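You operate a simulated robot arm through the tools that you are given. There is no shell and no other tool.

Carry out the task below with a simulated robot arm. There is one attempt and no reset: what you move stays moved.

JOB
Put the shipping pin in its holder, then switch the trial machine on, free its stop and home it.

The check looks at the end state, three seconds after you hand in, the way a careful person would. Anything else that was tipped, shoved, dropped, spilled or broken makes it a failure.

ROBOT AND FRAMES
A 7-joint arm with a fingered hand, fixed in place. Base frame: the origin is at the foot of the arm, x ahead of it, y to its left, z up; the work surface is at about z = 0.71. Units: m, rad, N and s.
With the tool pointing down near the work surface it reaches from about 0.34 to 0.84 m from the base axis. Its first joint turns from -2.496 to 2.496 rad. Payload 3 kg.
The tool frame sits at the grasp point between the pads (the TCP): z along the fingers, y along the line on which they close. The tips reach 0.026 m beyond it. Largest opening 0.148 m; the body of the gripper starts 0.073 m behind the TCP. The gripper is a hand of 3 fingers: y runs from the thumb to the fingers, the wrist lies at [0, 0, -0.229] in the tool frame.
Orientation is told as [roll, pitch, yaw] about the base's x, y, z axes, in that order, counted from this pose: with the fingers straight down and closing along the base's y, the tool's x points along the base's -x, its y along +y and its z along -z.

CONTROLS
- The arm moves only by the tool jog_arm. Its argument "motion" is a list of rows, each an object (a shift or turn left out is 0) with "slide": the shift along the base's x, y, z in m, a list of three; "turn": the turn, a rotation vector about the base's x, y, z in rad, a list of three. In form: [{"slide": [x, y, z], "turn": [wx, wy, wz]}, ...]. A call has 1 to 20 rows; each row is the pose to reach, as a shift and turn from the pose commanded when the call began. A row lasts 0.2 s, in which the tool goes at most 0.05 m and 0.15 rad; a call with a longer step from one row to the next is refused whole. A pose out of reach is approached as far as the arm can. The call stops where the force on the tool passes 40 N (or 10 N more than at its start, if that is more) or the arm is blocked; 0.2 s more then pass. In this call time passes only in rows, and 0.2 s behind the last. It gives the time, the measured TCP pose, the force on the tool (base axes), the opening and the grip force at its end, in the units of the frame above (readings bear some noise), with the torque about the TCP (base axes, N m) and any sound that the robot's microphone picked up.
- Cameras (640 x 400 px; columns grow to the right, rows downward): "scene" is fixed at [0.2221, -0.4998, 1.4314]; the picture's right is [0.82, -0.57, 0.00], its down [-0.30, -0.43, -0.85] and it looks along [0.49, 0.69, -0.53] (base axes); focal length 320 px, centre (320, 200). "wrist" rides on the gripper at [0.068, -0.039, -0.09] in the tool frame; the picture's right is [0.50, 0.87, 0.00], its down [-0.66, 0.38, -0.65] and it looks along [-0.57, 0.33, 0.76] (tool axes); focal length 222 px, centre (320, 200). There is no depth. A picture from a camera that has moved, and an enlarged one, comes with that camera's place and axes in the base frame and with its lens.
- grab_frame(camera): a new picture of that camera. It takes no simulated time.
- raise_lower(by): slides the trunk up (or, below 0, down) by that many m; the arm rides with it, the base frame stays. It gives what a move gives, with no picture.
- finger_targets(finger1, finger2, thumb_bend): sets how far each is bent, from 0 (flat) to 1 (curled in); at 0.3 the hand is open as for a grip, at 0.7 the pads meet at the TCP. One left out holds its place. A second passes; each finger stops where it meets its share of the squeeze, and holds until it gets a number again. It is the only way to open and close the hand. It gives what a move gives, with no picture; readings hold the bend of each and the force on the fingers (four entries, about 0 where the hand has none), thumb and palm.
- enlarge(camera, box): a new picture of the part [left, top, right, bottom] of that camera's present view, enlarged. It takes no simulated time.
- finish_job(): hands the job in; it is judged then, once.

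Nothing tells you positions but the pictures and the camera data. Unless the task says otherwise, let go and move clear before handing in.

The tools are called after "Emit:" as name(argument=value, ...) on one line, values as JSON. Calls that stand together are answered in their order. jog_arm: Moves the arm, as the interface text tells. Its arguments: {"type":"object","properties":{"motion":{"type":"array","items":{"type":"object","properties":{"slide":{"type":"array","items":{"type":"number"}},"turn":{"type":"array","items":{"type":"number"}}}}}},"required":["motion"]} The other tools are called the same way: raise_lower (by) slides the trunk up or down; finger_targets (finger1, finger2, thumb_bend) moves the fingers one by one; grab_frame (camera) takes a picture; enlarge (camera, box) takes an enlarged picture of a part of a camera's view; finish_job () hands the job in.

At the start:

```text
time_s: 0.0
ee_pos: [0.8976, 0.1115, 1.0254]
tool_rot: [0.002, 0.0, 0.0]
ft_force: [-0.6, 0.6, -0.4]
torque: [0.02, 0.03, 0.0]
finger_gap: 0.1476
grasp_force: 0.1
shape: jaw
bend: [0.3, 0.3, 0.3]
finger forces: [0.0, 0.0, 0.0, 0.1, 0.0, 0.0]
trunk travel left (down, up): [-0.659, 0.231]
```

scene: 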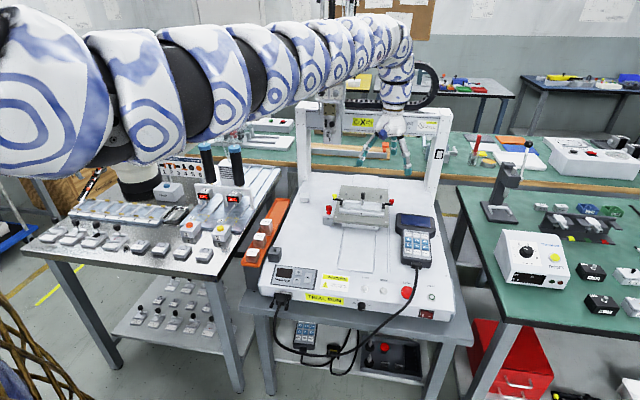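
wrist: 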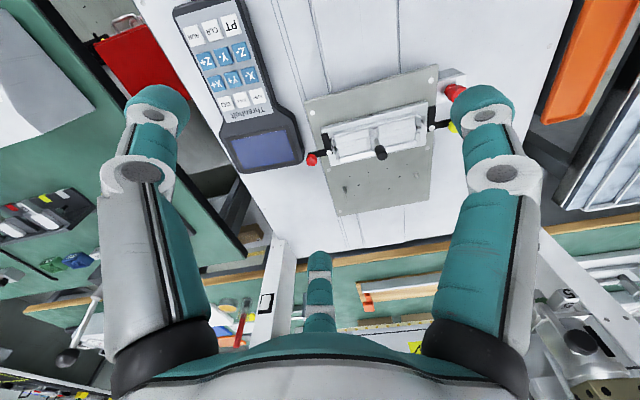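

I see a bench robot (the trial machine) with a white base, a fixture with red-headed pins on its table, a teach pendant, an emergency stop button and a red power switch at the front. I'll take closer looks before moving anything.

Emit:
enlarge(camera="scene", box=[240, 160, 460, 330])

Emit:
enlarge(camera="scene", box=[240, 240, 350, 320])

Emit:
enlarge(camera="scene", box=[350, 240, 460, 330])

Emit:
enlarge(camera="scene", box=[310, 170, 410, 240])

Emit:
enlarge(camera="wrist", box=[160, 0, 480, 220])

```text
2.35 times, centred on (350, 245) of scene
camera zoom: at [0.2221, -0.4998, 1.4314], right [0.82, -0.57, 0.0], down [-0.3, -0.43, -0.85], along [0.49, 0.69, -0.53], focal length 753 px, centre (249, 94)
```

zoom: 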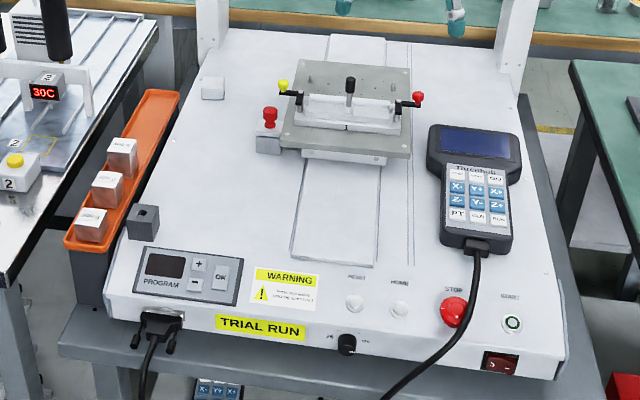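

```text
5.00 times, centred on (295, 280) of scene
camera zoom: at [0.2221, -0.4998, 1.4314], right [0.82, -0.57, 0.0], down [-0.3, -0.43, -0.85], along [0.49, 0.69, -0.53], focal length 1600 px, centre (445, -200)
```

zoom: 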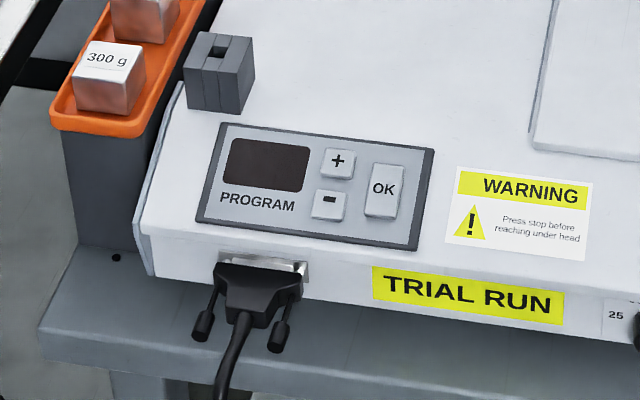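

```text
4.44 times, centred on (405, 285) of scene
camera zoom: at [0.2221, -0.4998, 1.4314], right [0.82, -0.57, 0.0], down [-0.3, -0.43, -0.85], along [0.49, 0.69, -0.53], focal length 1422 px, centre (-58, -178)
```

zoom: 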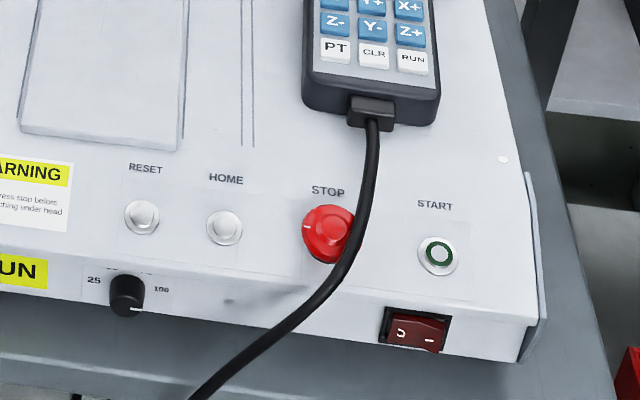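

```text
5.71 times, centred on (360, 205) of scene
camera zoom: at [0.2221, -0.4998, 1.4314], right [0.82, -0.57, 0.0], down [-0.3, -0.43, -0.85], along [0.49, 0.69, -0.53], focal length 1828 px, centre (91, 171)
```

zoom: 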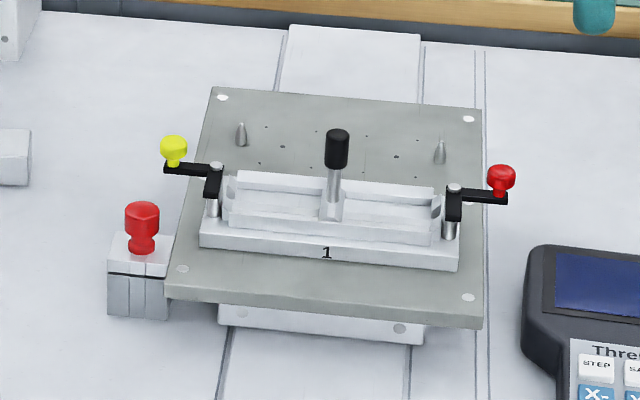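

```text
1.82 times, centred on (320, 110) of wrist
camera zoom: at [0.8311, 0.0725, 1.1154], right [-0.5, 0.87, 0.0], down [0.66, 0.38, 0.65], along [0.57, 0.33, -0.76], focal length 404 px, centre (320, 364)
```

zoom: 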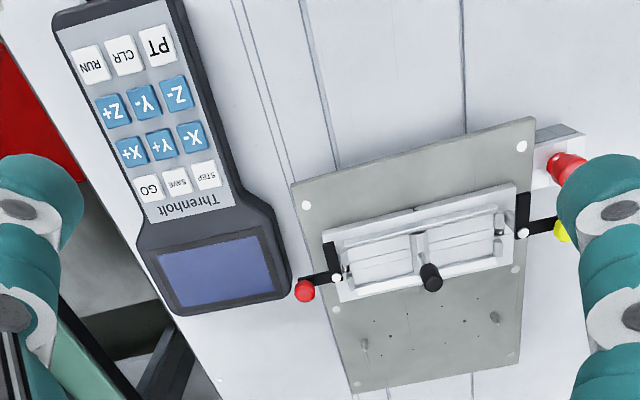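

The red pin standing in the block left of the carriage looks like the shipping pin. The dark block with a square hole at the front left looks like its holder. I'll bring the wrist camera back over the front panel for a closer look.

Emit:
jog_arm(motion=[{"slide": [-0.034, -0.023, 0]}, {"slide": [-0.068, -0.046, 0]}, {"slide": [-0.102, -0.069, 0]}, {"slide": [-0.136, -0.092, 0]}, {"slide": [-0.17, -0.115, 0]}, {"slide": [-0.204, -0.138, 0]}, {"slide": [-0.238, -0.161, 0]}, {"slide": [-0.272, -0.184, 0]}, {"slide": [-0.306, -0.207, 0]}, {"slide": [-0.34, -0.23, 0]}, {"slide": [-0.34, -0.23, -0.03]}])

Emit:
grab_frame(camera="wrist")

Emit:
grab_frame(camera="scene")

```text
time_s: 2.4
ee_pos: [0.7539, -0.0979, 0.8704]
tool_rot: [-0.004, 0.007, 0.0]
ft_force: [0.8, -0.3, -0.1]
torque: [0.0, 0.01, 0.01]
finger_gap: 0.1481
grasp_force: 0.0
shape: jaw
bend: [0.3, 0.3, 0.3]
finger forces: [0.0, 0.1, 0.1, 0.0, 0.0, 0.0]
out of reach, approached as far as the arm can: row 4, 5, 6, 7, 8, 9, 10, 11
trunk travel left (down, up): [-0.659, 0.231]
```

```text
taken
camera wrist: at [0.6886, -0.1366, 0.9618], right [-0.5, 0.87, 0.0], down [0.66, 0.38, 0.65], along [0.56, 0.32, -0.76], focal length 222 px, centre (320, 200)
```

wrist: 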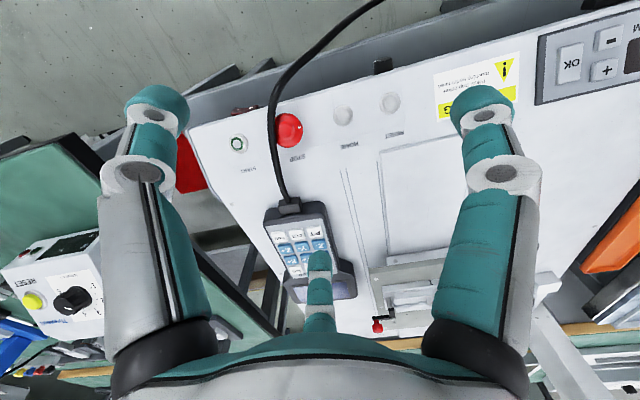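

```text
taken
```

scene: 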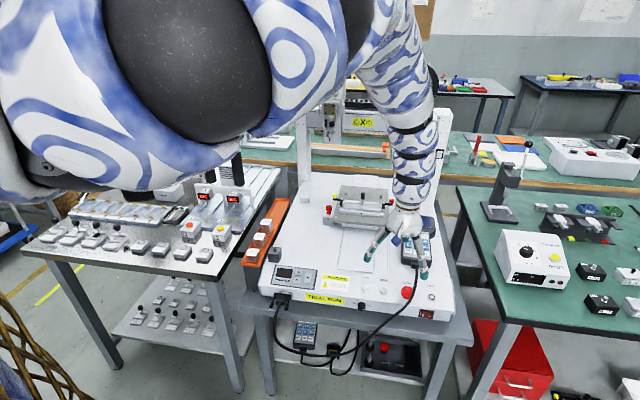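

The move stalled partway and the hand came down to z≈0.87, still clear of everything. I'll check how commands behave from here with a tiny move.

Emit:
jog_arm(motion=[{"slide": [0, 0, 0.0]}])

```text
time_s: 2.8
ee_pos: [0.7534, -0.0982, 0.8721]
tool_rot: [0.0, 0.008, 0.001]
ft_force: [0.3, -0.3, 0.5]
torque: [0.01, 0.0, 0.0]
finger_gap: 0.148
grasp_force: 0.0
shape: jaw
bend: [0.3, 0.3, 0.3]
finger forces: [0.1, 0.0, 0.0, 0.0, 0.0, 0.0]
trunk travel left (down, up): [-0.659, 0.231]
```

Emit:
jog_arm(motion=[{"slide": [-0.03, 0, 0.0]}, {"slide": [-0.06, 0, 0.0]}])

```text
time_s: 3.4
ee_pos: [0.7319, -0.0886, 0.843]
tool_rot: [0.001, 0.0, 0.0]
ft_force: [-0.6, 0.3, -0.5]
torque: [0.0, -0.02, -0.03]
finger_gap: 0.1478
grasp_force: 0.1
shape: jaw
bend: [0.3, 0.3, 0.3]
finger forces: [0.1, 0.1, 0.1, 0.1, 0.1, 0.0]
out of reach, approached as far as the arm can: row 1, 2
trunk travel left (down, up): [-0.659, 0.231]
```

The inner reach limit depends on the trunk height, so I'll raise the trunk to reach closer in.

Emit:
raise_lower(by=0.15)

Emit:
jog_arm(motion=[{"slide": [-0.03, 0, -0.02]}, {"slide": [-0.06, 0, -0.04]}, {"slide": [-0.09, 0, -0.06]}, {"slide": [-0.12, 0, -0.08]}])

```text
time_s: 5.2
ee_pos: [0.7315, -0.089, 0.9946]
tool_rot: [0.0, 0.003, 0.001]
ft_force: [-0.6, -0.4, -0.6]
torque: [-0.01, -0.01, 0.01]
finger_gap: 0.1479
grasp_force: 0.0
shape: jaw
bend: [0.3, 0.3, 0.3]
finger forces: [0.1, 0.1, 0.0, 0.0, 0.0, 0.0]
trunk travel left (down, up): [-0.809, 0.081]
```

```text
time_s: 6.2
ee_pos: [0.7321, -0.0889, 0.9937]
tool_rot: [0.001, 0.001, 0.001]
ft_force: [0.1, 0.9, -0.7]
torque: [-0.01, -0.03, 0.0]
finger_gap: 0.148
grasp_force: 0.0
shape: jaw
bend: [0.3, 0.3, 0.3]
finger forces: [0.0, 0.1, 0.1, 0.0, 0.1, 0.0]
out of reach, approached as far as the arm can: row 1, 2, 3, 4
trunk travel left (down, up): [-0.809, 0.081]
```

Emit:
jog_arm(motion=[{"slide": [0, 0, -0.03]}, {"slide": [0, 0, -0.06]}, {"slide": [0, 0, -0.09]}])

```text
time_s: 7.0
ee_pos: [0.7326, -0.0926, 0.9061]
tool_rot: [0.001, 0.001, 0.0]
ft_force: [-0.4, 0.7, 0.3]
torque: [0.02, 0.0, -0.02]
finger_gap: 0.148
grasp_force: 0.0
shape: jaw
bend: [0.3, 0.3, 0.3]
finger forces: [0.0, 0.0, 0.0, 0.0, 0.1, 0.1]
trunk travel left (down, up): [-0.809, 0.081]
```

Emit:
jog_arm(motion=[{"slide": [-0.03, 0, 0]}, {"slide": [-0.06, 0, 0]}, {"slide": [-0.09, 0, 0]}, {"slide": [-0.12, 0, 0]}])

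Emit:
grab_frame(camera="scene")

```text
time_s: 8.0
ee_pos: [0.6566, -0.0844, 0.8776]
tool_rot: [0.0, 0.002, 0.001]
ft_force: [-0.2, -0.6, -0.6]
torque: [0.0, 0.01, 0.01]
finger_gap: 0.1482
grasp_force: 0.1
shape: jaw
bend: [0.3, 0.3, 0.3]
finger forces: [0.0, 0.1, 0.0, 0.1, 0.1, 0.0]
out of reach, approached as far as the arm can: row 2, 3, 4
trunk travel left (down, up): [-0.809, 0.081]
```

```text
taken
```

scene: 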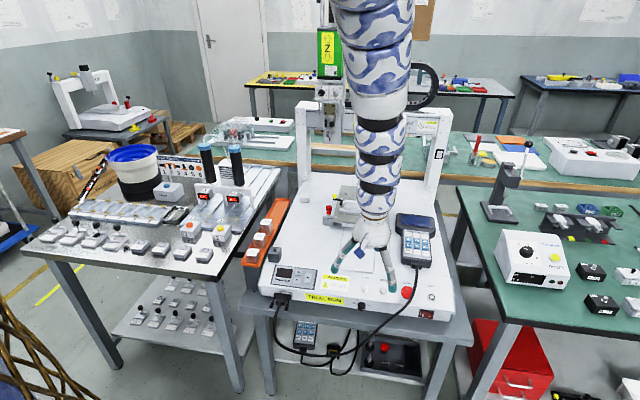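

Emit:
grab_frame(camera="wrist")

Emit:
enlarge(camera="scene", box=[240, 160, 460, 330])

```text
taken
camera wrist: at [0.5906, -0.1247, 0.9674], right [-0.5, 0.87, 0.0], down [0.66, 0.38, 0.65], along [0.56, 0.33, -0.76], focal length 222 px, centre (320, 200)
```

wrist: 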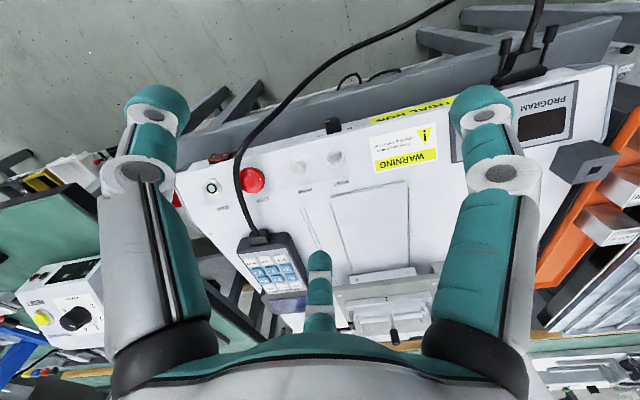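

```text
2.35 times, centred on (350, 245) of scene
camera zoom: at [0.2221, -0.4998, 1.4314], right [0.82, -0.57, 0.0], down [-0.3, -0.43, -0.85], along [0.49, 0.69, -0.53], focal length 753 px, centre (249, 94)
```

zoom: 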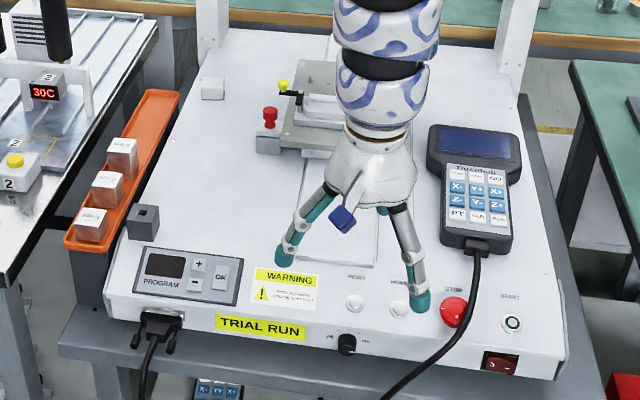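

Emit:
enlarge(camera="wrist", box=[180, 130, 360, 240])

Emit:
enlarge(camera="wrist", box=[500, 120, 640, 210])

Emit:
enlarge(camera="scene", box=[320, 190, 350, 215])

Emit:
enlarge(camera="scene", box=[380, 270, 450, 325])

Emit:
enlarge(camera="scene", box=[255, 235, 295, 265])

```text
3.56 times, centred on (270, 185) of wrist
camera zoom: at [0.5906, -0.1247, 0.9674], right [-0.5, 0.87, 0.0], down [0.66, 0.38, 0.65], along [0.56, 0.33, -0.76], focal length 790 px, centre (498, 253)
```

zoom: 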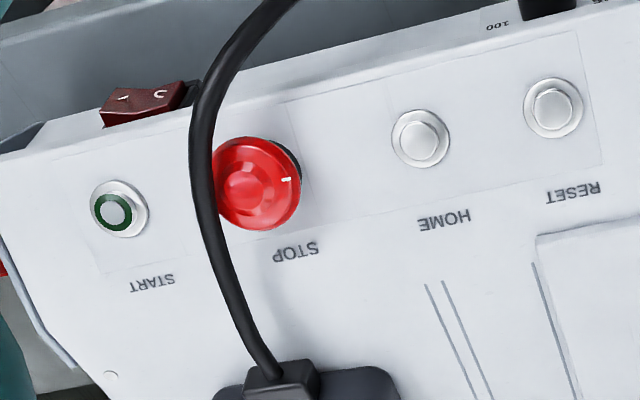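

```text
4.44 times, centred on (570, 165) of wrist
camera zoom: at [0.5906, -0.1247, 0.9674], right [-0.5, 0.87, 0.0], down [0.66, 0.38, 0.65], along [0.56, 0.33, -0.76], focal length 987 px, centre (-791, 356)
```

zoom: 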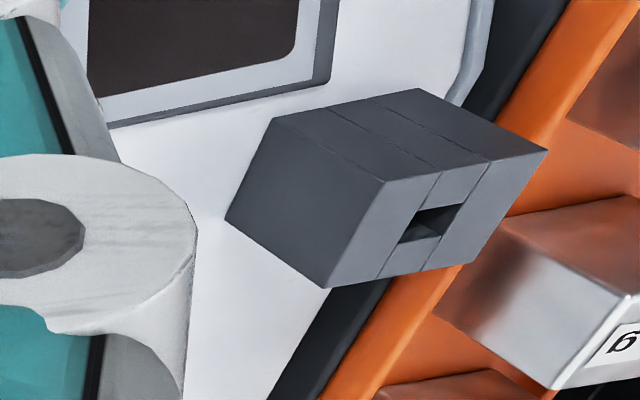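

```text
16.00 times, centred on (335, 202) of scene
camera zoom: at [0.2221, -0.4998, 1.4314], right [0.82, -0.57, 0.0], down [-0.3, -0.43, -0.85], along [0.49, 0.69, -0.53], focal length 5119 px, centre (80, 160)
```

zoom: 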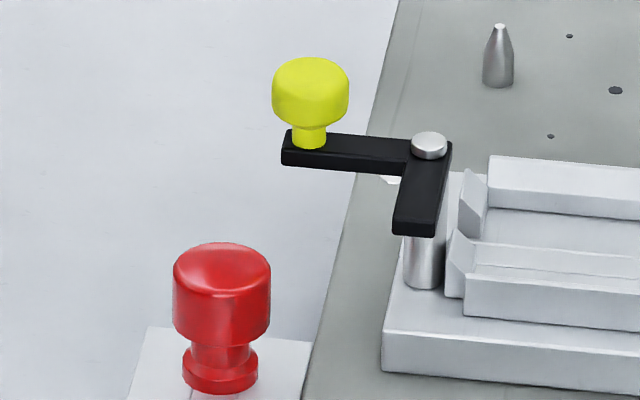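

```text
7.27 times, centred on (415, 298) of scene
camera zoom: at [0.2221, -0.4998, 1.4314], right [0.82, -0.57, 0.0], down [-0.3, -0.43, -0.85], along [0.49, 0.69, -0.53], focal length 2327 px, centre (-371, -509)
```

zoom: 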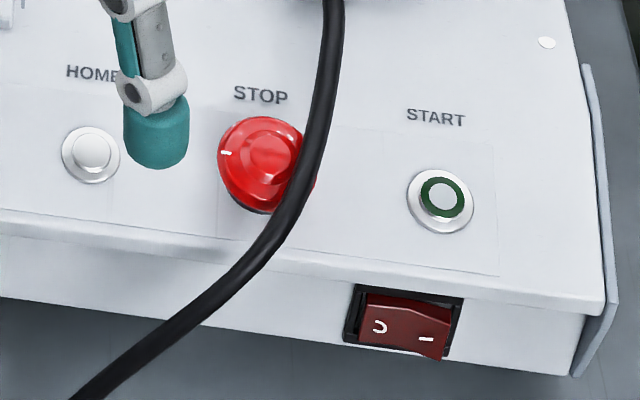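

```text
13.33 times, centred on (275, 250) of scene
camera zoom: at [0.2221, -0.4998, 1.4314], right [0.82, -0.57, 0.0], down [-0.3, -0.43, -0.85], along [0.49, 0.69, -0.53], focal length 4266 px, centre (920, -467)
```

zoom: 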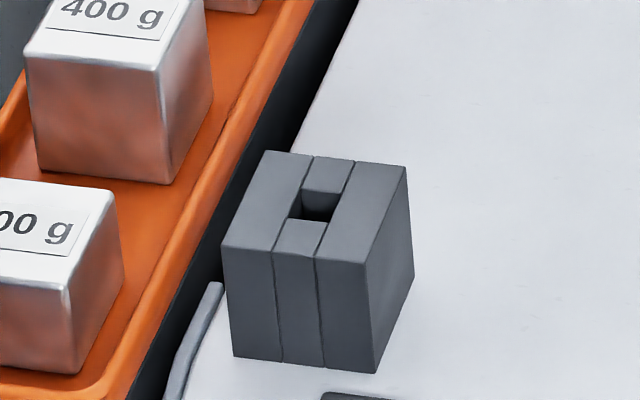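

Triangulating, I get HOME at about (0.749, -0.068, 0.706), STOP at about (0.793, -0.122, 0.722), the holder hole at about (0.552, 0.227, 0.748) and the pin head near (0.815, 0.295, 0.775). The machine is turned about 45°. Next I'll move the wrist camera to look at the pin.

Emit:
jog_arm(motion=[{"slide": [0.03, 0.01, 0.015]}, {"slide": [0.06, 0.03, 0.025]}, {"slide": [0.06, 0.07, 0.025]}, {"slide": [0.06, 0.11, 0.025]}, {"slide": [0.06, 0.15, 0.025]}, {"slide": [0.06, 0.19, 0.025]}, {"slide": [0.06, 0.23, 0.025]}, {"slide": [0.06, 0.27, 0.025]}, {"slide": [0.06, 0.31, 0.025]}])

Emit:
grab_frame(camera="wrist")

```text
time_s: 9.9
ee_pos: [0.7152, 0.224, 0.9045]
tool_rot: [-0.003, -0.002, -0.002]
ft_force: [0.8, -0.6, -0.3]
torque: [-0.04, -0.02, 0.0]
finger_gap: 0.148
grasp_force: 0.0
shape: jaw
bend: [0.3, 0.3, 0.3]
finger forces: [0.0, 0.0, 0.1, 0.0, 0.0, 0.1]
trunk travel left (down, up): [-0.809, 0.081]
```

```text
taken
camera wrist: at [0.6499, 0.1849, 0.9942], right [-0.5, 0.87, 0.0], down [0.66, 0.38, 0.65], along [0.57, 0.33, -0.76], focal length 222 px, centre (320, 200)
```

wrist: 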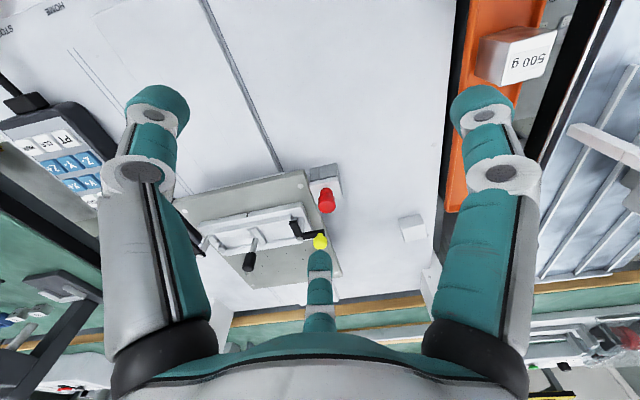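

Emit:
enlarge(camera="wrist", box=[240, 160, 400, 260])

Emit:
enlarge(camera="wrist", box=[290, 170, 354, 210])

Emit:
enlarge(camera="scene", box=[315, 185, 363, 215])

```text
4.00 times, centred on (320, 210) of wrist
camera zoom: at [0.6499, 0.1849, 0.9942], right [-0.5, 0.87, 0.0], down [0.66, 0.38, 0.65], along [0.57, 0.33, -0.76], focal length 888 px, centre (320, 160)
```

zoom: 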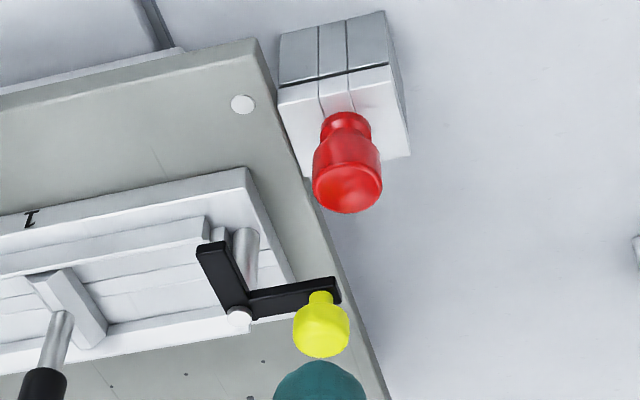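

```text
10.00 times, centred on (322, 190) of wrist
camera zoom: at [0.6499, 0.1849, 0.9942], right [-0.5, 0.87, 0.0], down [0.66, 0.38, 0.65], along [0.57, 0.33, -0.76], focal length 2221 px, centre (300, 300)
```

zoom: 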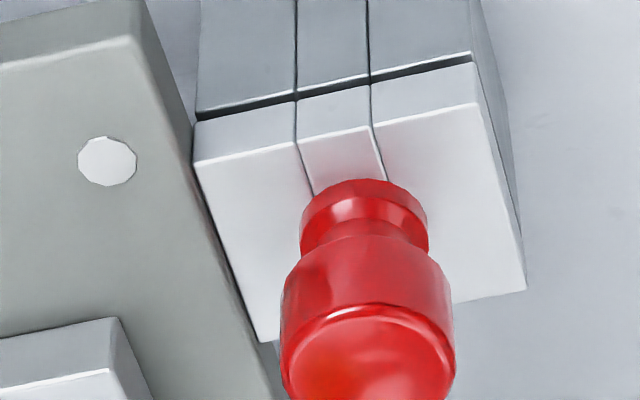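

```text
13.33 times, centred on (339, 200) of scene
camera zoom: at [0.2221, -0.4998, 1.4314], right [0.82, -0.57, 0.0], down [-0.3, -0.43, -0.85], along [0.49, 0.69, -0.53], focal length 4266 px, centre (67, 200)
```

zoom: 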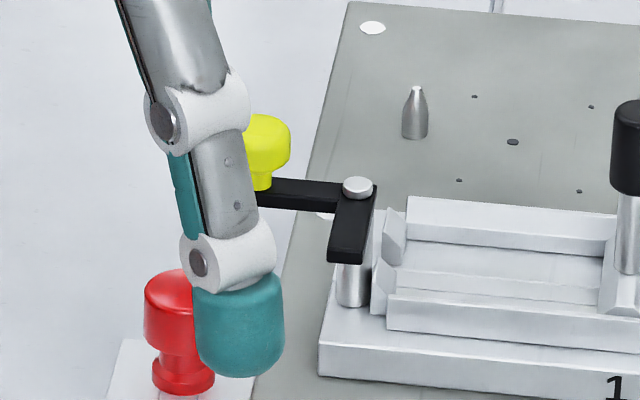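

The pin head's top centre comes out at about (0.809, 0.287, 0.789). It stands on a block whose top is near 0.758, and the yellow clamp knob is close by at about (0.840, 0.295, 0.821). I'll test the finger closing in free air before approaching.

Emit:
finger_targets(finger1=0.55, finger2=0.55, thumb_bend=0.55)

Emit:
grab_frame(camera="wrist")

Emit:
enlarge(camera="scene", box=[300, 130, 380, 220])

```text
time_s: 10.9
ee_pos: [0.7158, 0.2241, 0.905]
tool_rot: [0.0, 0.002, -0.002]
ft_force: [0.3, -0.6, 0.0]
torque: [0.03, -0.01, 0.0]
finger_gap: 0.0462
grasp_force: 0.1
shape: fingers
bend: [0.55, 0.55, 0.55]
finger forces: [0.1, 0.0, 0.0, 0.0, 0.1, 0.0]
trunk travel left (down, up): [-0.809, 0.081]
```

```text
taken
camera wrist: at [0.6496, 0.1849, 0.9943], right [-0.5, 0.87, 0.0], down [0.66, 0.38, 0.65], along [0.57, 0.33, -0.76], focal length 222 px, centre (320, 200)
```

wrist: 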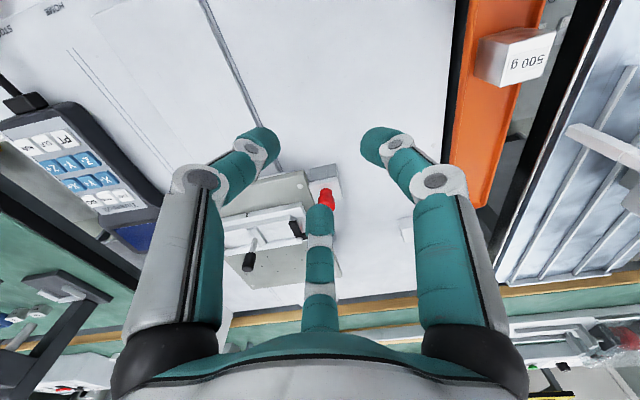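

```text
4.44 times, centred on (340, 175) of scene
camera zoom: at [0.2221, -0.4998, 1.4314], right [0.82, -0.57, 0.0], down [-0.3, -0.43, -0.85], along [0.49, 0.69, -0.53], focal length 1422 px, centre (231, 311)
```

zoom: 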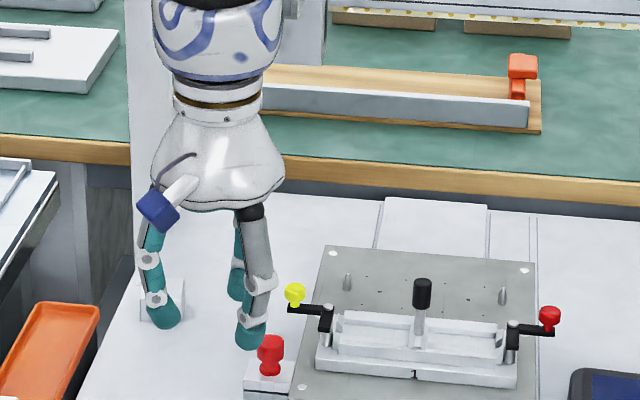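

Bend 0.55 gives a 46 mm opening, enough for the roughly 22 mm head. I'll move above the pin, yawing 35° so the yellow knob sits between two fingers, then lower the trunk for more outward reach.

Emit:
jog_arm(motion=[{"slide": [0.0155, 0.0105, 0.024], "turn": [0, 0, 0.102]}, {"slide": [0.031, 0.021, 0.048], "turn": [0, 0, 0.204]}, {"slide": [0.0465, 0.0315, 0.072], "turn": [0, 0, 0.306]}, {"slide": [0.062, 0.042, 0.096], "turn": [0, 0, 0.408]}, {"slide": [0.0775, 0.0525, 0.12], "turn": [0, 0, 0.51]}, {"slide": [0.0928, 0.0629, 0.145], "turn": [0, 0, 0.611]}])

Emit:
raise_lower(by=-0.13)

Emit:
grab_frame(camera="wrist")

Emit:
grab_frame(camera="scene")

```text
time_s: 12.3
ee_pos: [0.785, 0.2688, 1.0505]
tool_rot: [-0.002, -0.001, 0.589]
ft_force: [-0.5, 0.0, 0.0]
torque: [0.0, 0.04, 0.0]
finger_gap: 0.046
grasp_force: 0.1
shape: fingers
bend: [0.55, 0.55, 0.55]
finger forces: [0.0, 0.0, 0.0, 0.0, 0.0, 0.0]
out of reach, approached as far as the arm can: row 4, 5, 6
trunk travel left (down, up): [-0.809, 0.081]
```

```text
time_s: 13.9
ee_pos: [0.7851, 0.2686, 0.9202]
tool_rot: [-0.003, 0.001, 0.585]
ft_force: [0.2, 0.3, -0.4]
torque: [0.04, -0.01, 0.01]
finger_gap: 0.046
grasp_force: 0.1
shape: fingers
bend: [0.55, 0.55, 0.55]
finger forces: [0.0, 0.1, 0.0, 0.0, 0.1, 0.0]
trunk travel left (down, up): [-0.679, 0.211]
```

```text
taken
camera wrist: at [0.751, 0.1992, 1.0101], right [-0.9, 0.45, 0.0], down [0.34, 0.68, 0.65], along [0.29, 0.58, -0.76], focal length 222 px, centre (320, 200)
```

wrist: 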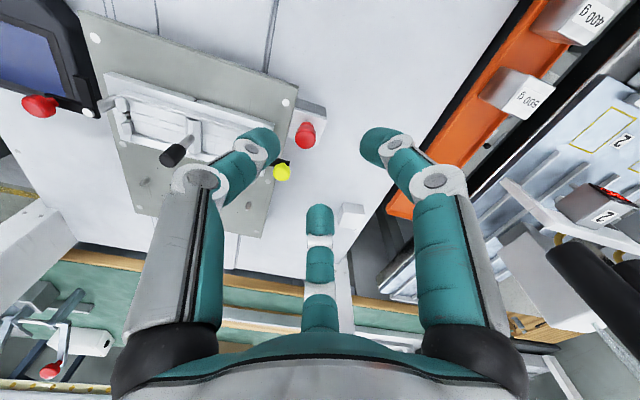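

```text
taken
```

scene: 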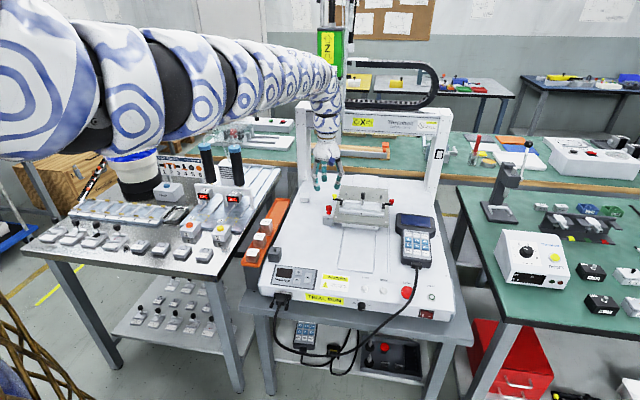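

Emit:
jog_arm(motion=[{"slide": [0.012, 0.009, -0.01], "turn": [0, 0, 0.013]}, {"slide": [0.0236, 0.0184, -0.02], "turn": [0, 0, 0.026]}])

```text
time_s: 14.5
ee_pos: [0.783, 0.2654, 0.9076]
tool_rot: [0.0, 0.004, 0.611]
ft_force: [0.2, 0.7, -0.1]
torque: [0.0, 0.03, 0.02]
finger_gap: 0.0459
grasp_force: 0.1
shape: fingers
bend: [0.55, 0.55, 0.55]
finger forces: [0.0, 0.0, 0.0, 0.1, 0.1, 0.0]
out of reach, approached as far as the arm can: row 1, 2
trunk travel left (down, up): [-0.679, 0.211]
```

Emit:
jog_arm(motion=[{"slide": [0, 0, 0.03]}, {"slide": [0, 0, 0.06]}, {"slide": [0, 0, 0.09]}, {"slide": [0, 0, 0.12]}])

```text
time_s: 15.5
ee_pos: [0.7833, 0.2673, 1.0292]
tool_rot: [-0.002, 0.0, 0.611]
ft_force: [-0.7, -0.7, -0.7]
torque: [-0.01, 0.0, 0.04]
finger_gap: 0.046
grasp_force: 0.0
shape: fingers
bend: [0.55, 0.55, 0.55]
finger forces: [0.1, 0.0, 0.1, 0.0, 0.0, 0.1]
trunk travel left (down, up): [-0.679, 0.211]
```

Emit:
jog_arm(motion=[{"slide": [0.009, 0.007, 0]}, {"slide": [0.018, 0.014, 0]}, {"slide": [0.0253, 0.0197, 0]}])

Emit:
raise_lower(by=-0.12)

```text
time_s: 16.3
ee_pos: [0.8022, 0.2822, 1.0284]
tool_rot: [0.001, 0.003, 0.611]
ft_force: [0.2, 0.2, 0.0]
torque: [-0.01, 0.0, 0.01]
finger_gap: 0.0458
grasp_force: 0.0
shape: fingers
bend: [0.55, 0.55, 0.55]
finger forces: [0.0, 0.0, 0.0, 0.0, 0.0, 0.0]
out of reach, approached as far as the arm can: row 3
trunk travel left (down, up): [-0.679, 0.211]
```

```text
time_s: 17.8
ee_pos: [0.8025, 0.2819, 0.9085]
tool_rot: [-0.001, 0.002, 0.613]
ft_force: [0.7, 0.3, -0.3]
torque: [0.01, 0.02, 0.0]
finger_gap: 0.0456
grasp_force: 0.0
shape: fingers
bend: [0.55, 0.55, 0.55]
finger forces: [0.1, 0.0, 0.0, 0.0, 0.0, 0.0]
trunk travel left (down, up): [-0.559, 0.331]
```

Emit:
jog_arm(motion=[{"slide": [0.003, 0.002, 0.03]}, {"slide": [0.006, 0.005, 0.06]}, {"slide": [0.006, 0.005, 0.09]}])

```text
time_s: 18.6
ee_pos: [0.807, 0.2888, 0.9985]
tool_rot: [-0.002, 0.001, 0.614]
ft_force: [-0.7, 0.1, -0.6]
torque: [-0.05, 0.0, 0.02]
finger_gap: 0.046
grasp_force: 0.1
shape: fingers
bend: [0.55, 0.55, 0.55]
finger forces: [0.0, 0.0, 0.0, 0.0, 0.1, 0.1]
trunk travel left (down, up): [-0.559, 0.331]
```

Emit:
raise_lower(by=-0.1)

Emit:
grab_frame(camera="wrist")

Emit:
enlarge(camera="scene", box=[300, 160, 380, 220])

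```text
time_s: 20.0
ee_pos: [0.8074, 0.287, 0.9]
tool_rot: [-0.004, 0.001, 0.613]
ft_force: [-0.1, 0.5, -0.5]
torque: [-0.01, 0.0, 0.0]
finger_gap: 0.0461
grasp_force: 0.0
shape: fingers
bend: [0.55, 0.55, 0.55]
finger forces: [0.0, 0.0, 0.1, 0.0, 0.1, 0.1]
trunk travel left (down, up): [-0.459, 0.431]
```

```text
taken
camera wrist: at [0.7765, 0.2165, 0.9884], right [-0.91, 0.42, 0.0], down [0.32, 0.69, 0.65], along [0.28, 0.59, -0.76], focal length 222 px, centre (320, 200)
```

wrist: 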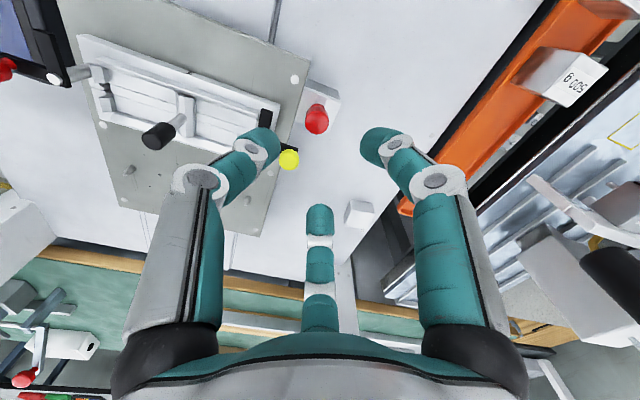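

```text
6.67 times, centred on (340, 190) of scene
camera zoom: at [0.2221, -0.4998, 1.4314], right [0.82, -0.57, 0.0], down [-0.3, -0.43, -0.85], along [0.49, 0.69, -0.53], focal length 2133 px, centre (187, 267)
```

zoom: 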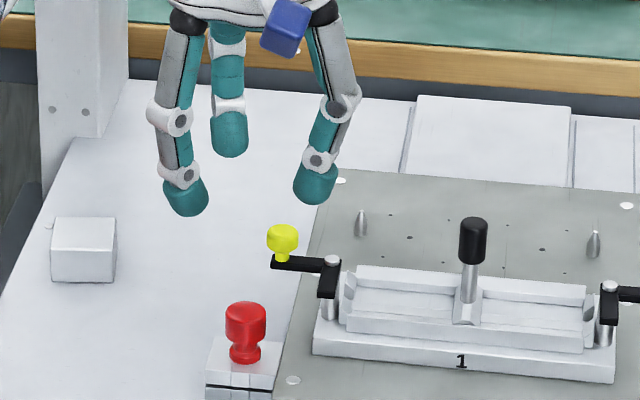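

Emit:
enlarge(camera="wrist", box=[264, 80, 376, 150])

Emit:
enlarge(camera="scene", box=[312, 190, 344, 210])

```text
5.71 times, centred on (320, 115) of wrist
camera zoom: at [0.7765, 0.2165, 0.9884], right [-0.91, 0.42, 0.0], down [0.32, 0.69, 0.65], along [0.28, 0.59, -0.76], focal length 1269 px, centre (320, 686)
```

zoom: 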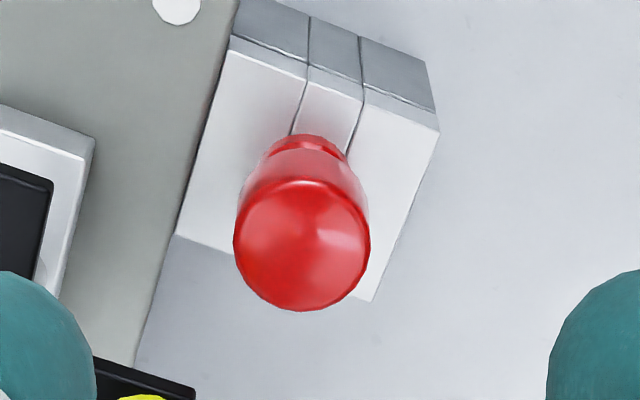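

```text
16.00 times, centred on (328, 200) of scene
camera zoom: at [0.2221, -0.4998, 1.4314], right [0.82, -0.57, 0.0], down [-0.3, -0.43, -0.85], along [0.49, 0.69, -0.53], focal length 5119 px, centre (192, 200)
```

zoom: 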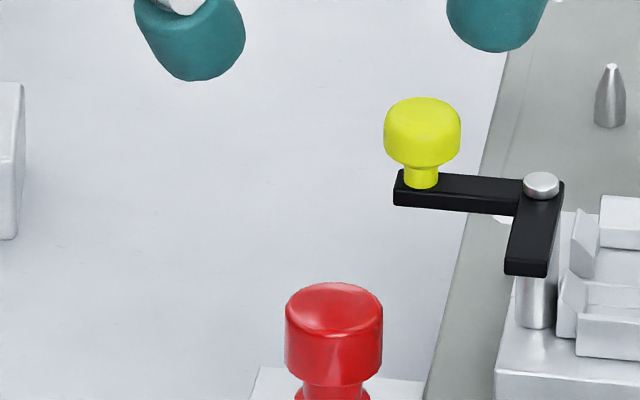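

Emit:
jog_arm(motion=[{"slide": [0.0015, 0.0005, -0.02]}, {"slide": [0.003, 0.001, -0.04]}, {"slide": [0.003, 0.001, -0.06]}])

Emit:
grab_frame(camera="wrist")

Emit:
enlarge(camera="scene", box=[300, 160, 380, 220])

```text
time_s: 20.8
ee_pos: [0.8052, 0.2823, 0.8386]
tool_rot: [0.0, 0.0, 0.611]
ft_force: [0.9, 0.6, -0.7]
torque: [0.0, 0.0, 0.0]
finger_gap: 0.046
grasp_force: 0.1
shape: fingers
bend: [0.55, 0.55, 0.55]
finger forces: [0.0, 0.1, 0.1, 0.0, 0.0, 0.0]
out of reach, approached as far as the arm can: row 2, 3
trunk travel left (down, up): [-0.459, 0.431]
```

```text
taken
camera wrist: at [0.7738, 0.2127, 0.9283], right [-0.91, 0.42, 0.0], down [0.32, 0.69, 0.65], along [0.28, 0.59, -0.76], focal length 222 px, centre (320, 200)
```

wrist: 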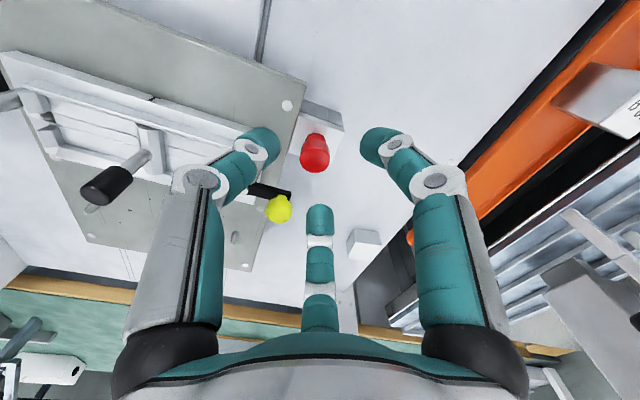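

```text
6.67 times, centred on (340, 190) of scene
camera zoom: at [0.2221, -0.4998, 1.4314], right [0.82, -0.57, 0.0], down [-0.3, -0.43, -0.85], along [0.49, 0.69, -0.53], focal length 2133 px, centre (187, 267)
```

zoom: 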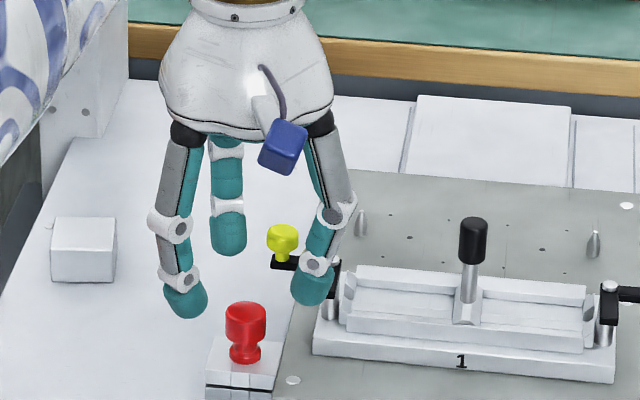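

Emit:
jog_arm(motion=[{"slide": [0.0, 0.0, 0.03]}, {"slide": [0.0, 0.0, 0.06]}, {"slide": [0.004, 0.003, 0.09]}, {"slide": [0.0068, 0.0057, 0.11]}])

Emit:
raise_lower(by=-0.1)

Emit:
grab_frame(camera="wrist")

Emit:
grab_frame(camera="scene")

```text
time_s: 21.8
ee_pos: [0.8096, 0.2859, 0.9484]
tool_rot: [-0.004, 0.0, 0.611]
ft_force: [0.1, -1.0, -0.1]
torque: [0.01, 0.02, 0.01]
finger_gap: 0.0459
grasp_force: 0.0
shape: fingers
bend: [0.55, 0.55, 0.55]
finger forces: [0.1, 0.1, 0.1, 0.0, 0.1, 0.0]
trunk travel left (down, up): [-0.459, 0.431]
```

```text
time_s: 23.1
ee_pos: [0.8091, 0.2879, 0.8488]
tool_rot: [-0.002, 0.003, 0.613]
ft_force: [-0.4, 0.6, 0.3]
torque: [-0.03, 0.0, -0.02]
finger_gap: 0.0458
grasp_force: 0.0
shape: fingers
bend: [0.55, 0.55, 0.55]
finger forces: [0.0, 0.0, 0.0, 0.0, 0.1, 0.0]
trunk travel left (down, up): [-0.359, 0.531]
```

```text
taken
camera wrist: at [0.7778, 0.2172, 0.9383], right [-0.91, 0.42, 0.0], down [0.32, 0.69, 0.65], along [0.28, 0.59, -0.76], focal length 222 px, centre (320, 200)
```

wrist: 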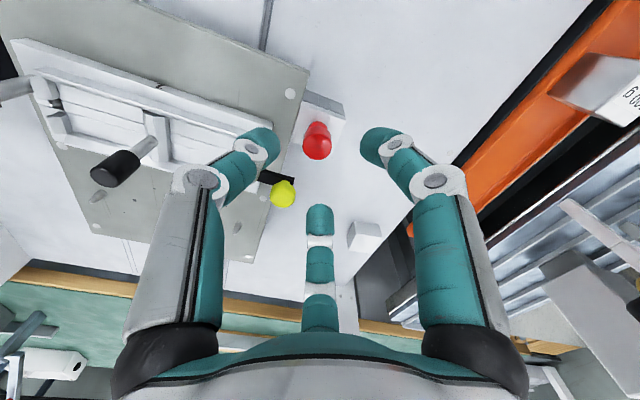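

```text
taken
```

scene: 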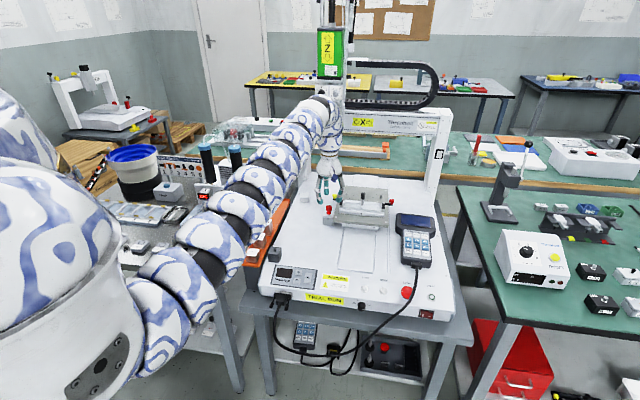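

Emit:
enlarge(camera="wrist", box=[272, 105, 368, 165])

```text
6.67 times, centred on (320, 135) of wrist
camera zoom: at [0.7778, 0.2172, 0.9383], right [-0.91, 0.42, 0.0], down [0.32, 0.69, 0.65], along [0.28, 0.59, -0.76], focal length 1481 px, centre (320, 633)
```

zoom: 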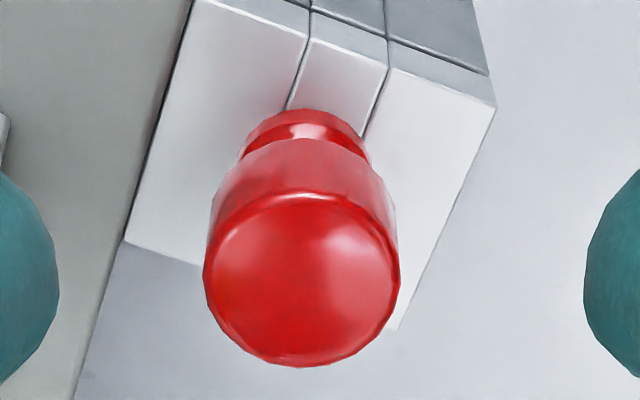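

The pin head (about 22 mm across) is at (0.8126, 0.2875) with its top at z≈0.785. I'll centre over it and come down mostly with the trunk.

Emit:
jog_arm(motion=[{"slide": [0.0016, -0.0007, 0.0]}])

Emit:
raise_lower(by=-0.045)

Emit:
grab_frame(camera="wrist")

Emit:
enlarge(camera="scene", box=[308, 175, 364, 215])

```text
time_s: 23.5
ee_pos: [0.8099, 0.2867, 0.8464]
tool_rot: [-0.003, 0.002, 0.612]
ft_force: [0.4, 0.3, 0.0]
torque: [0.0, 0.01, -0.02]
finger_gap: 0.0459
grasp_force: 0.0
shape: fingers
bend: [0.55, 0.55, 0.55]
finger forces: [0.0, 0.1, 0.0, 0.1, 0.1, 0.0]
trunk travel left (down, up): [-0.359, 0.531]
```

```text
time_s: 24.4
ee_pos: [0.8106, 0.2857, 0.8021]
tool_rot: [-0.002, 0.002, 0.614]
ft_force: [-0.5, -0.8, -0.9]
torque: [0.02, 0.03, -0.05]
finger_gap: 0.0461
grasp_force: 1.0
shape: fingers
bend: [0.55, 0.55, 0.55]
finger forces: [0.0, 0.1, 0.1, 0.1, 1.4, 0.0]
trunk travel left (down, up): [-0.314, 0.576]
```

```text
taken
camera wrist: at [0.7787, 0.2157, 0.8926], right [-0.91, 0.42, 0.0], down [0.32, 0.69, 0.65], along [0.28, 0.59, -0.76], focal length 222 px, centre (320, 200)
```

wrist: 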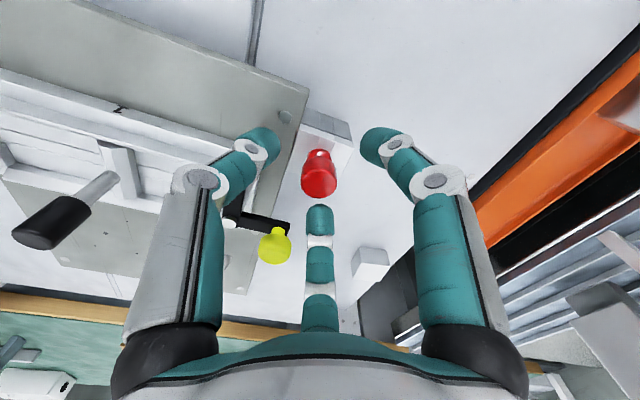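

```text
10.00 times, centred on (336, 195) of scene
camera zoom: at [0.2221, -0.4998, 1.4314], right [0.82, -0.57, 0.0], down [-0.3, -0.43, -0.85], along [0.49, 0.69, -0.53], focal length 3200 px, centre (160, 250)
```

zoom: 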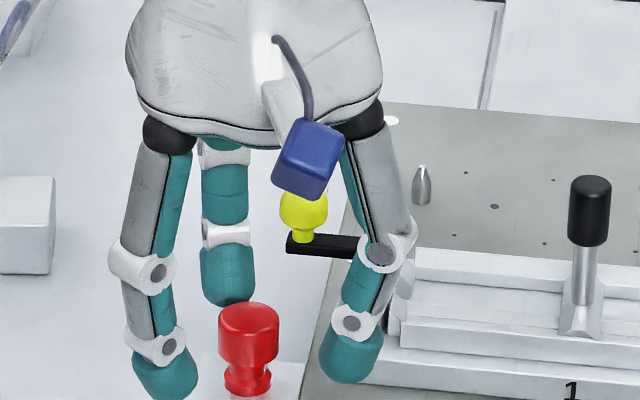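

The thumb reads a light 1.4 N contact, so it's touching something near the clamp lever. I'll look closely before going any further.

Emit:
enlarge(camera="wrist", box=[180, 100, 340, 280])

Emit:
enlarge(camera="scene", box=[328, 185, 360, 215])

```text
2.22 times, centred on (260, 190) of wrist
camera zoom: at [0.7787, 0.2157, 0.8926], right [-0.91, 0.42, 0.0], down [0.32, 0.69, 0.65], along [0.28, 0.59, -0.76], focal length 494 px, centre (453, 222)
```

zoom: 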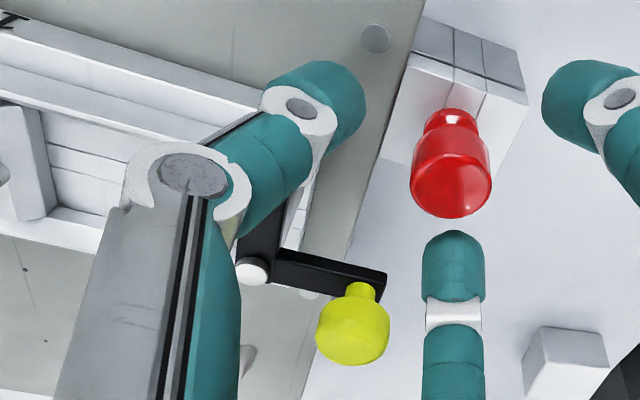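

```text
13.33 times, centred on (344, 200) of scene
camera zoom: at [0.2221, -0.4998, 1.4314], right [0.82, -0.57, 0.0], down [-0.3, -0.43, -0.85], along [0.49, 0.69, -0.53], focal length 4266 px, centre (0, 200)
```

zoom: 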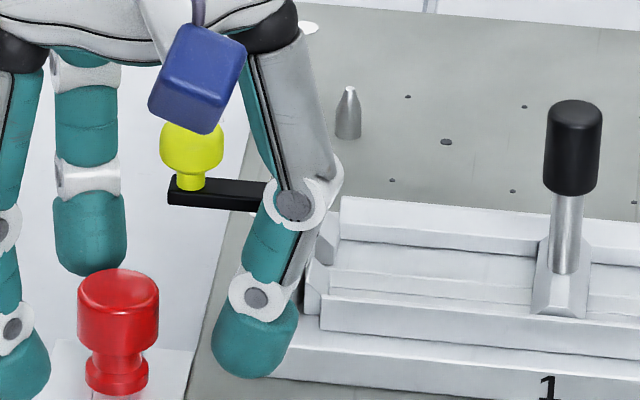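

The thumb has touched the clamp lever's end lightly. I'll lift off and check that the lever hasn't moved. Then I'll come in with a different yaw and a slight backward tilt, so the front two fingers straddle the lever and knob.

Emit:
raise_lower(by=0.08)

Emit:
jog_arm(motion=[{"slide": [-0.008, 0.001, 0.0], "turn": [0, 0, -0.132]}, {"slide": [-0.0135, 0.003, 0.0], "turn": [0, 0, -0.264]}])

Emit:
enlarge(camera="scene", box=[308, 165, 372, 215])

Emit:
grab_frame(camera="wrist")

```text
time_s: 25.5
ee_pos: [0.8104, 0.2866, 0.8824]
tool_rot: [-0.002, 0.002, 0.613]
ft_force: [0.5, 0.0, -0.2]
torque: [0.02, -0.03, 0.05]
finger_gap: 0.0457
grasp_force: 0.0
shape: fingers
bend: [0.55, 0.55, 0.55]
finger forces: [0.1, 0.1, 0.0, 0.0, 0.0, 0.1]
trunk travel left (down, up): [-0.394, 0.496]
```

```text
time_s: 26.1
ee_pos: [0.7969, 0.2888, 0.8829]
tool_rot: [-0.001, 0.002, 0.348]
ft_force: [-0.2, -0.6, 0.2]
torque: [0.01, -0.03, 0.0]
finger_gap: 0.0459
grasp_force: 0.2
shape: fingers
bend: [0.55, 0.55, 0.55]
finger forces: [0.1, 0.0, 0.1, 0.0, 0.0, 0.0]
trunk travel left (down, up): [-0.394, 0.496]
```

```text
8.00 times, centred on (340, 190) of scene
camera zoom: at [0.2221, -0.4998, 1.4314], right [0.82, -0.57, 0.0], down [-0.3, -0.43, -0.85], along [0.49, 0.69, -0.53], focal length 2560 px, centre (160, 280)
```

zoom: 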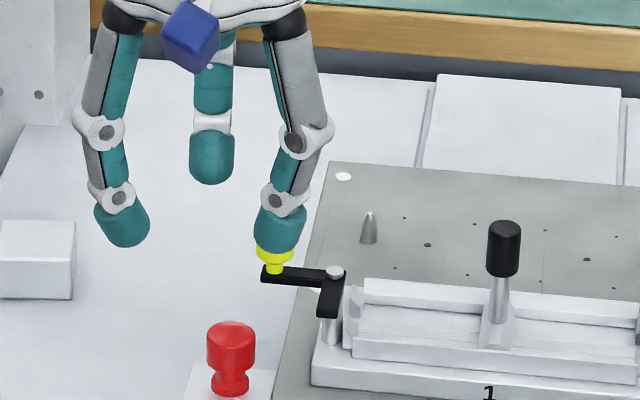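

```text
taken
camera wrist: at [0.7475, 0.2291, 0.9727], right [-0.76, 0.64, 0.0], down [0.49, 0.58, 0.65], along [0.42, 0.5, -0.76], focal length 222 px, centre (320, 200)
```

wrist: 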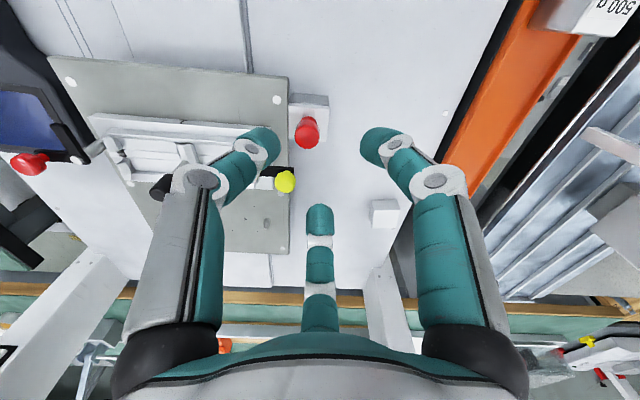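

Emit:
jog_arm(motion=[{"slide": [0, 0, 0], "turn": [-0.0202, -0.1147, 0]}, {"slide": [0, 0, 0], "turn": [-0.0404, -0.2293, 0]}, {"slide": [0, 0, 0], "turn": [-0.0606, -0.344, 0]}])

Emit:
grab_frame(camera="wrist")

Emit:
enlarge(camera="scene", box=[308, 165, 372, 215])

```text
time_s: 26.9
ee_pos: [0.7958, 0.2891, 0.883]
tool_rot: [-0.181, -0.301, 0.376]
ft_force: [-0.8, 0.2, -0.5]
torque: [0.0, 0.0, -0.02]
finger_gap: 0.0456
grasp_force: 0.1
shape: fingers
bend: [0.55, 0.55, 0.55]
finger forces: [0.0, 0.0, 0.1, 0.0, 0.0, 0.0]
trunk travel left (down, up): [-0.394, 0.496]
```

```text
taken
camera wrist: at [0.7192, 0.2349, 0.9538], right [-0.71, 0.63, -0.3], down [0.24, 0.62, 0.74], along [0.66, 0.46, -0.6], focal length 222 px, centre (320, 200)
```

wrist: 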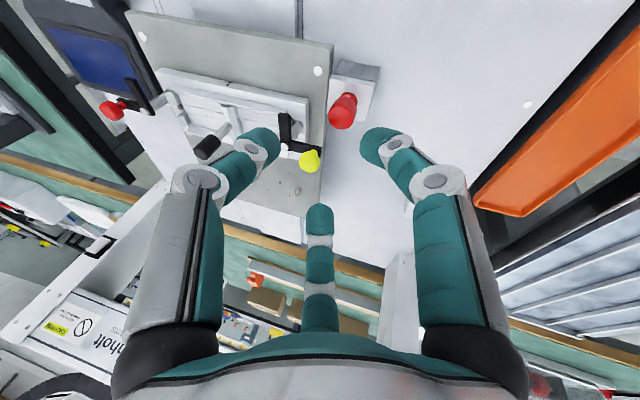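

```text
8.00 times, centred on (340, 190) of scene
camera zoom: at [0.2221, -0.4998, 1.4314], right [0.82, -0.57, 0.0], down [-0.3, -0.43, -0.85], along [0.49, 0.69, -0.53], focal length 2560 px, centre (160, 280)
```

zoom: 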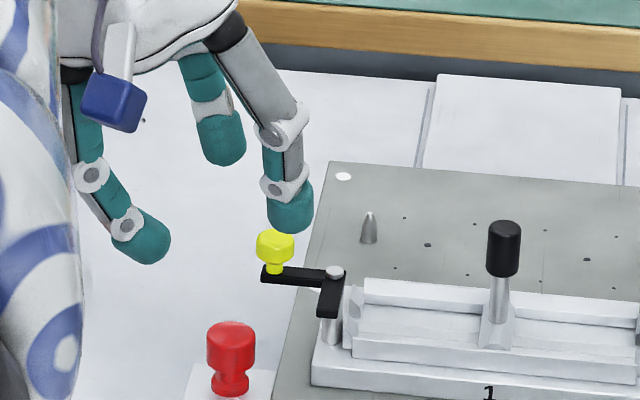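

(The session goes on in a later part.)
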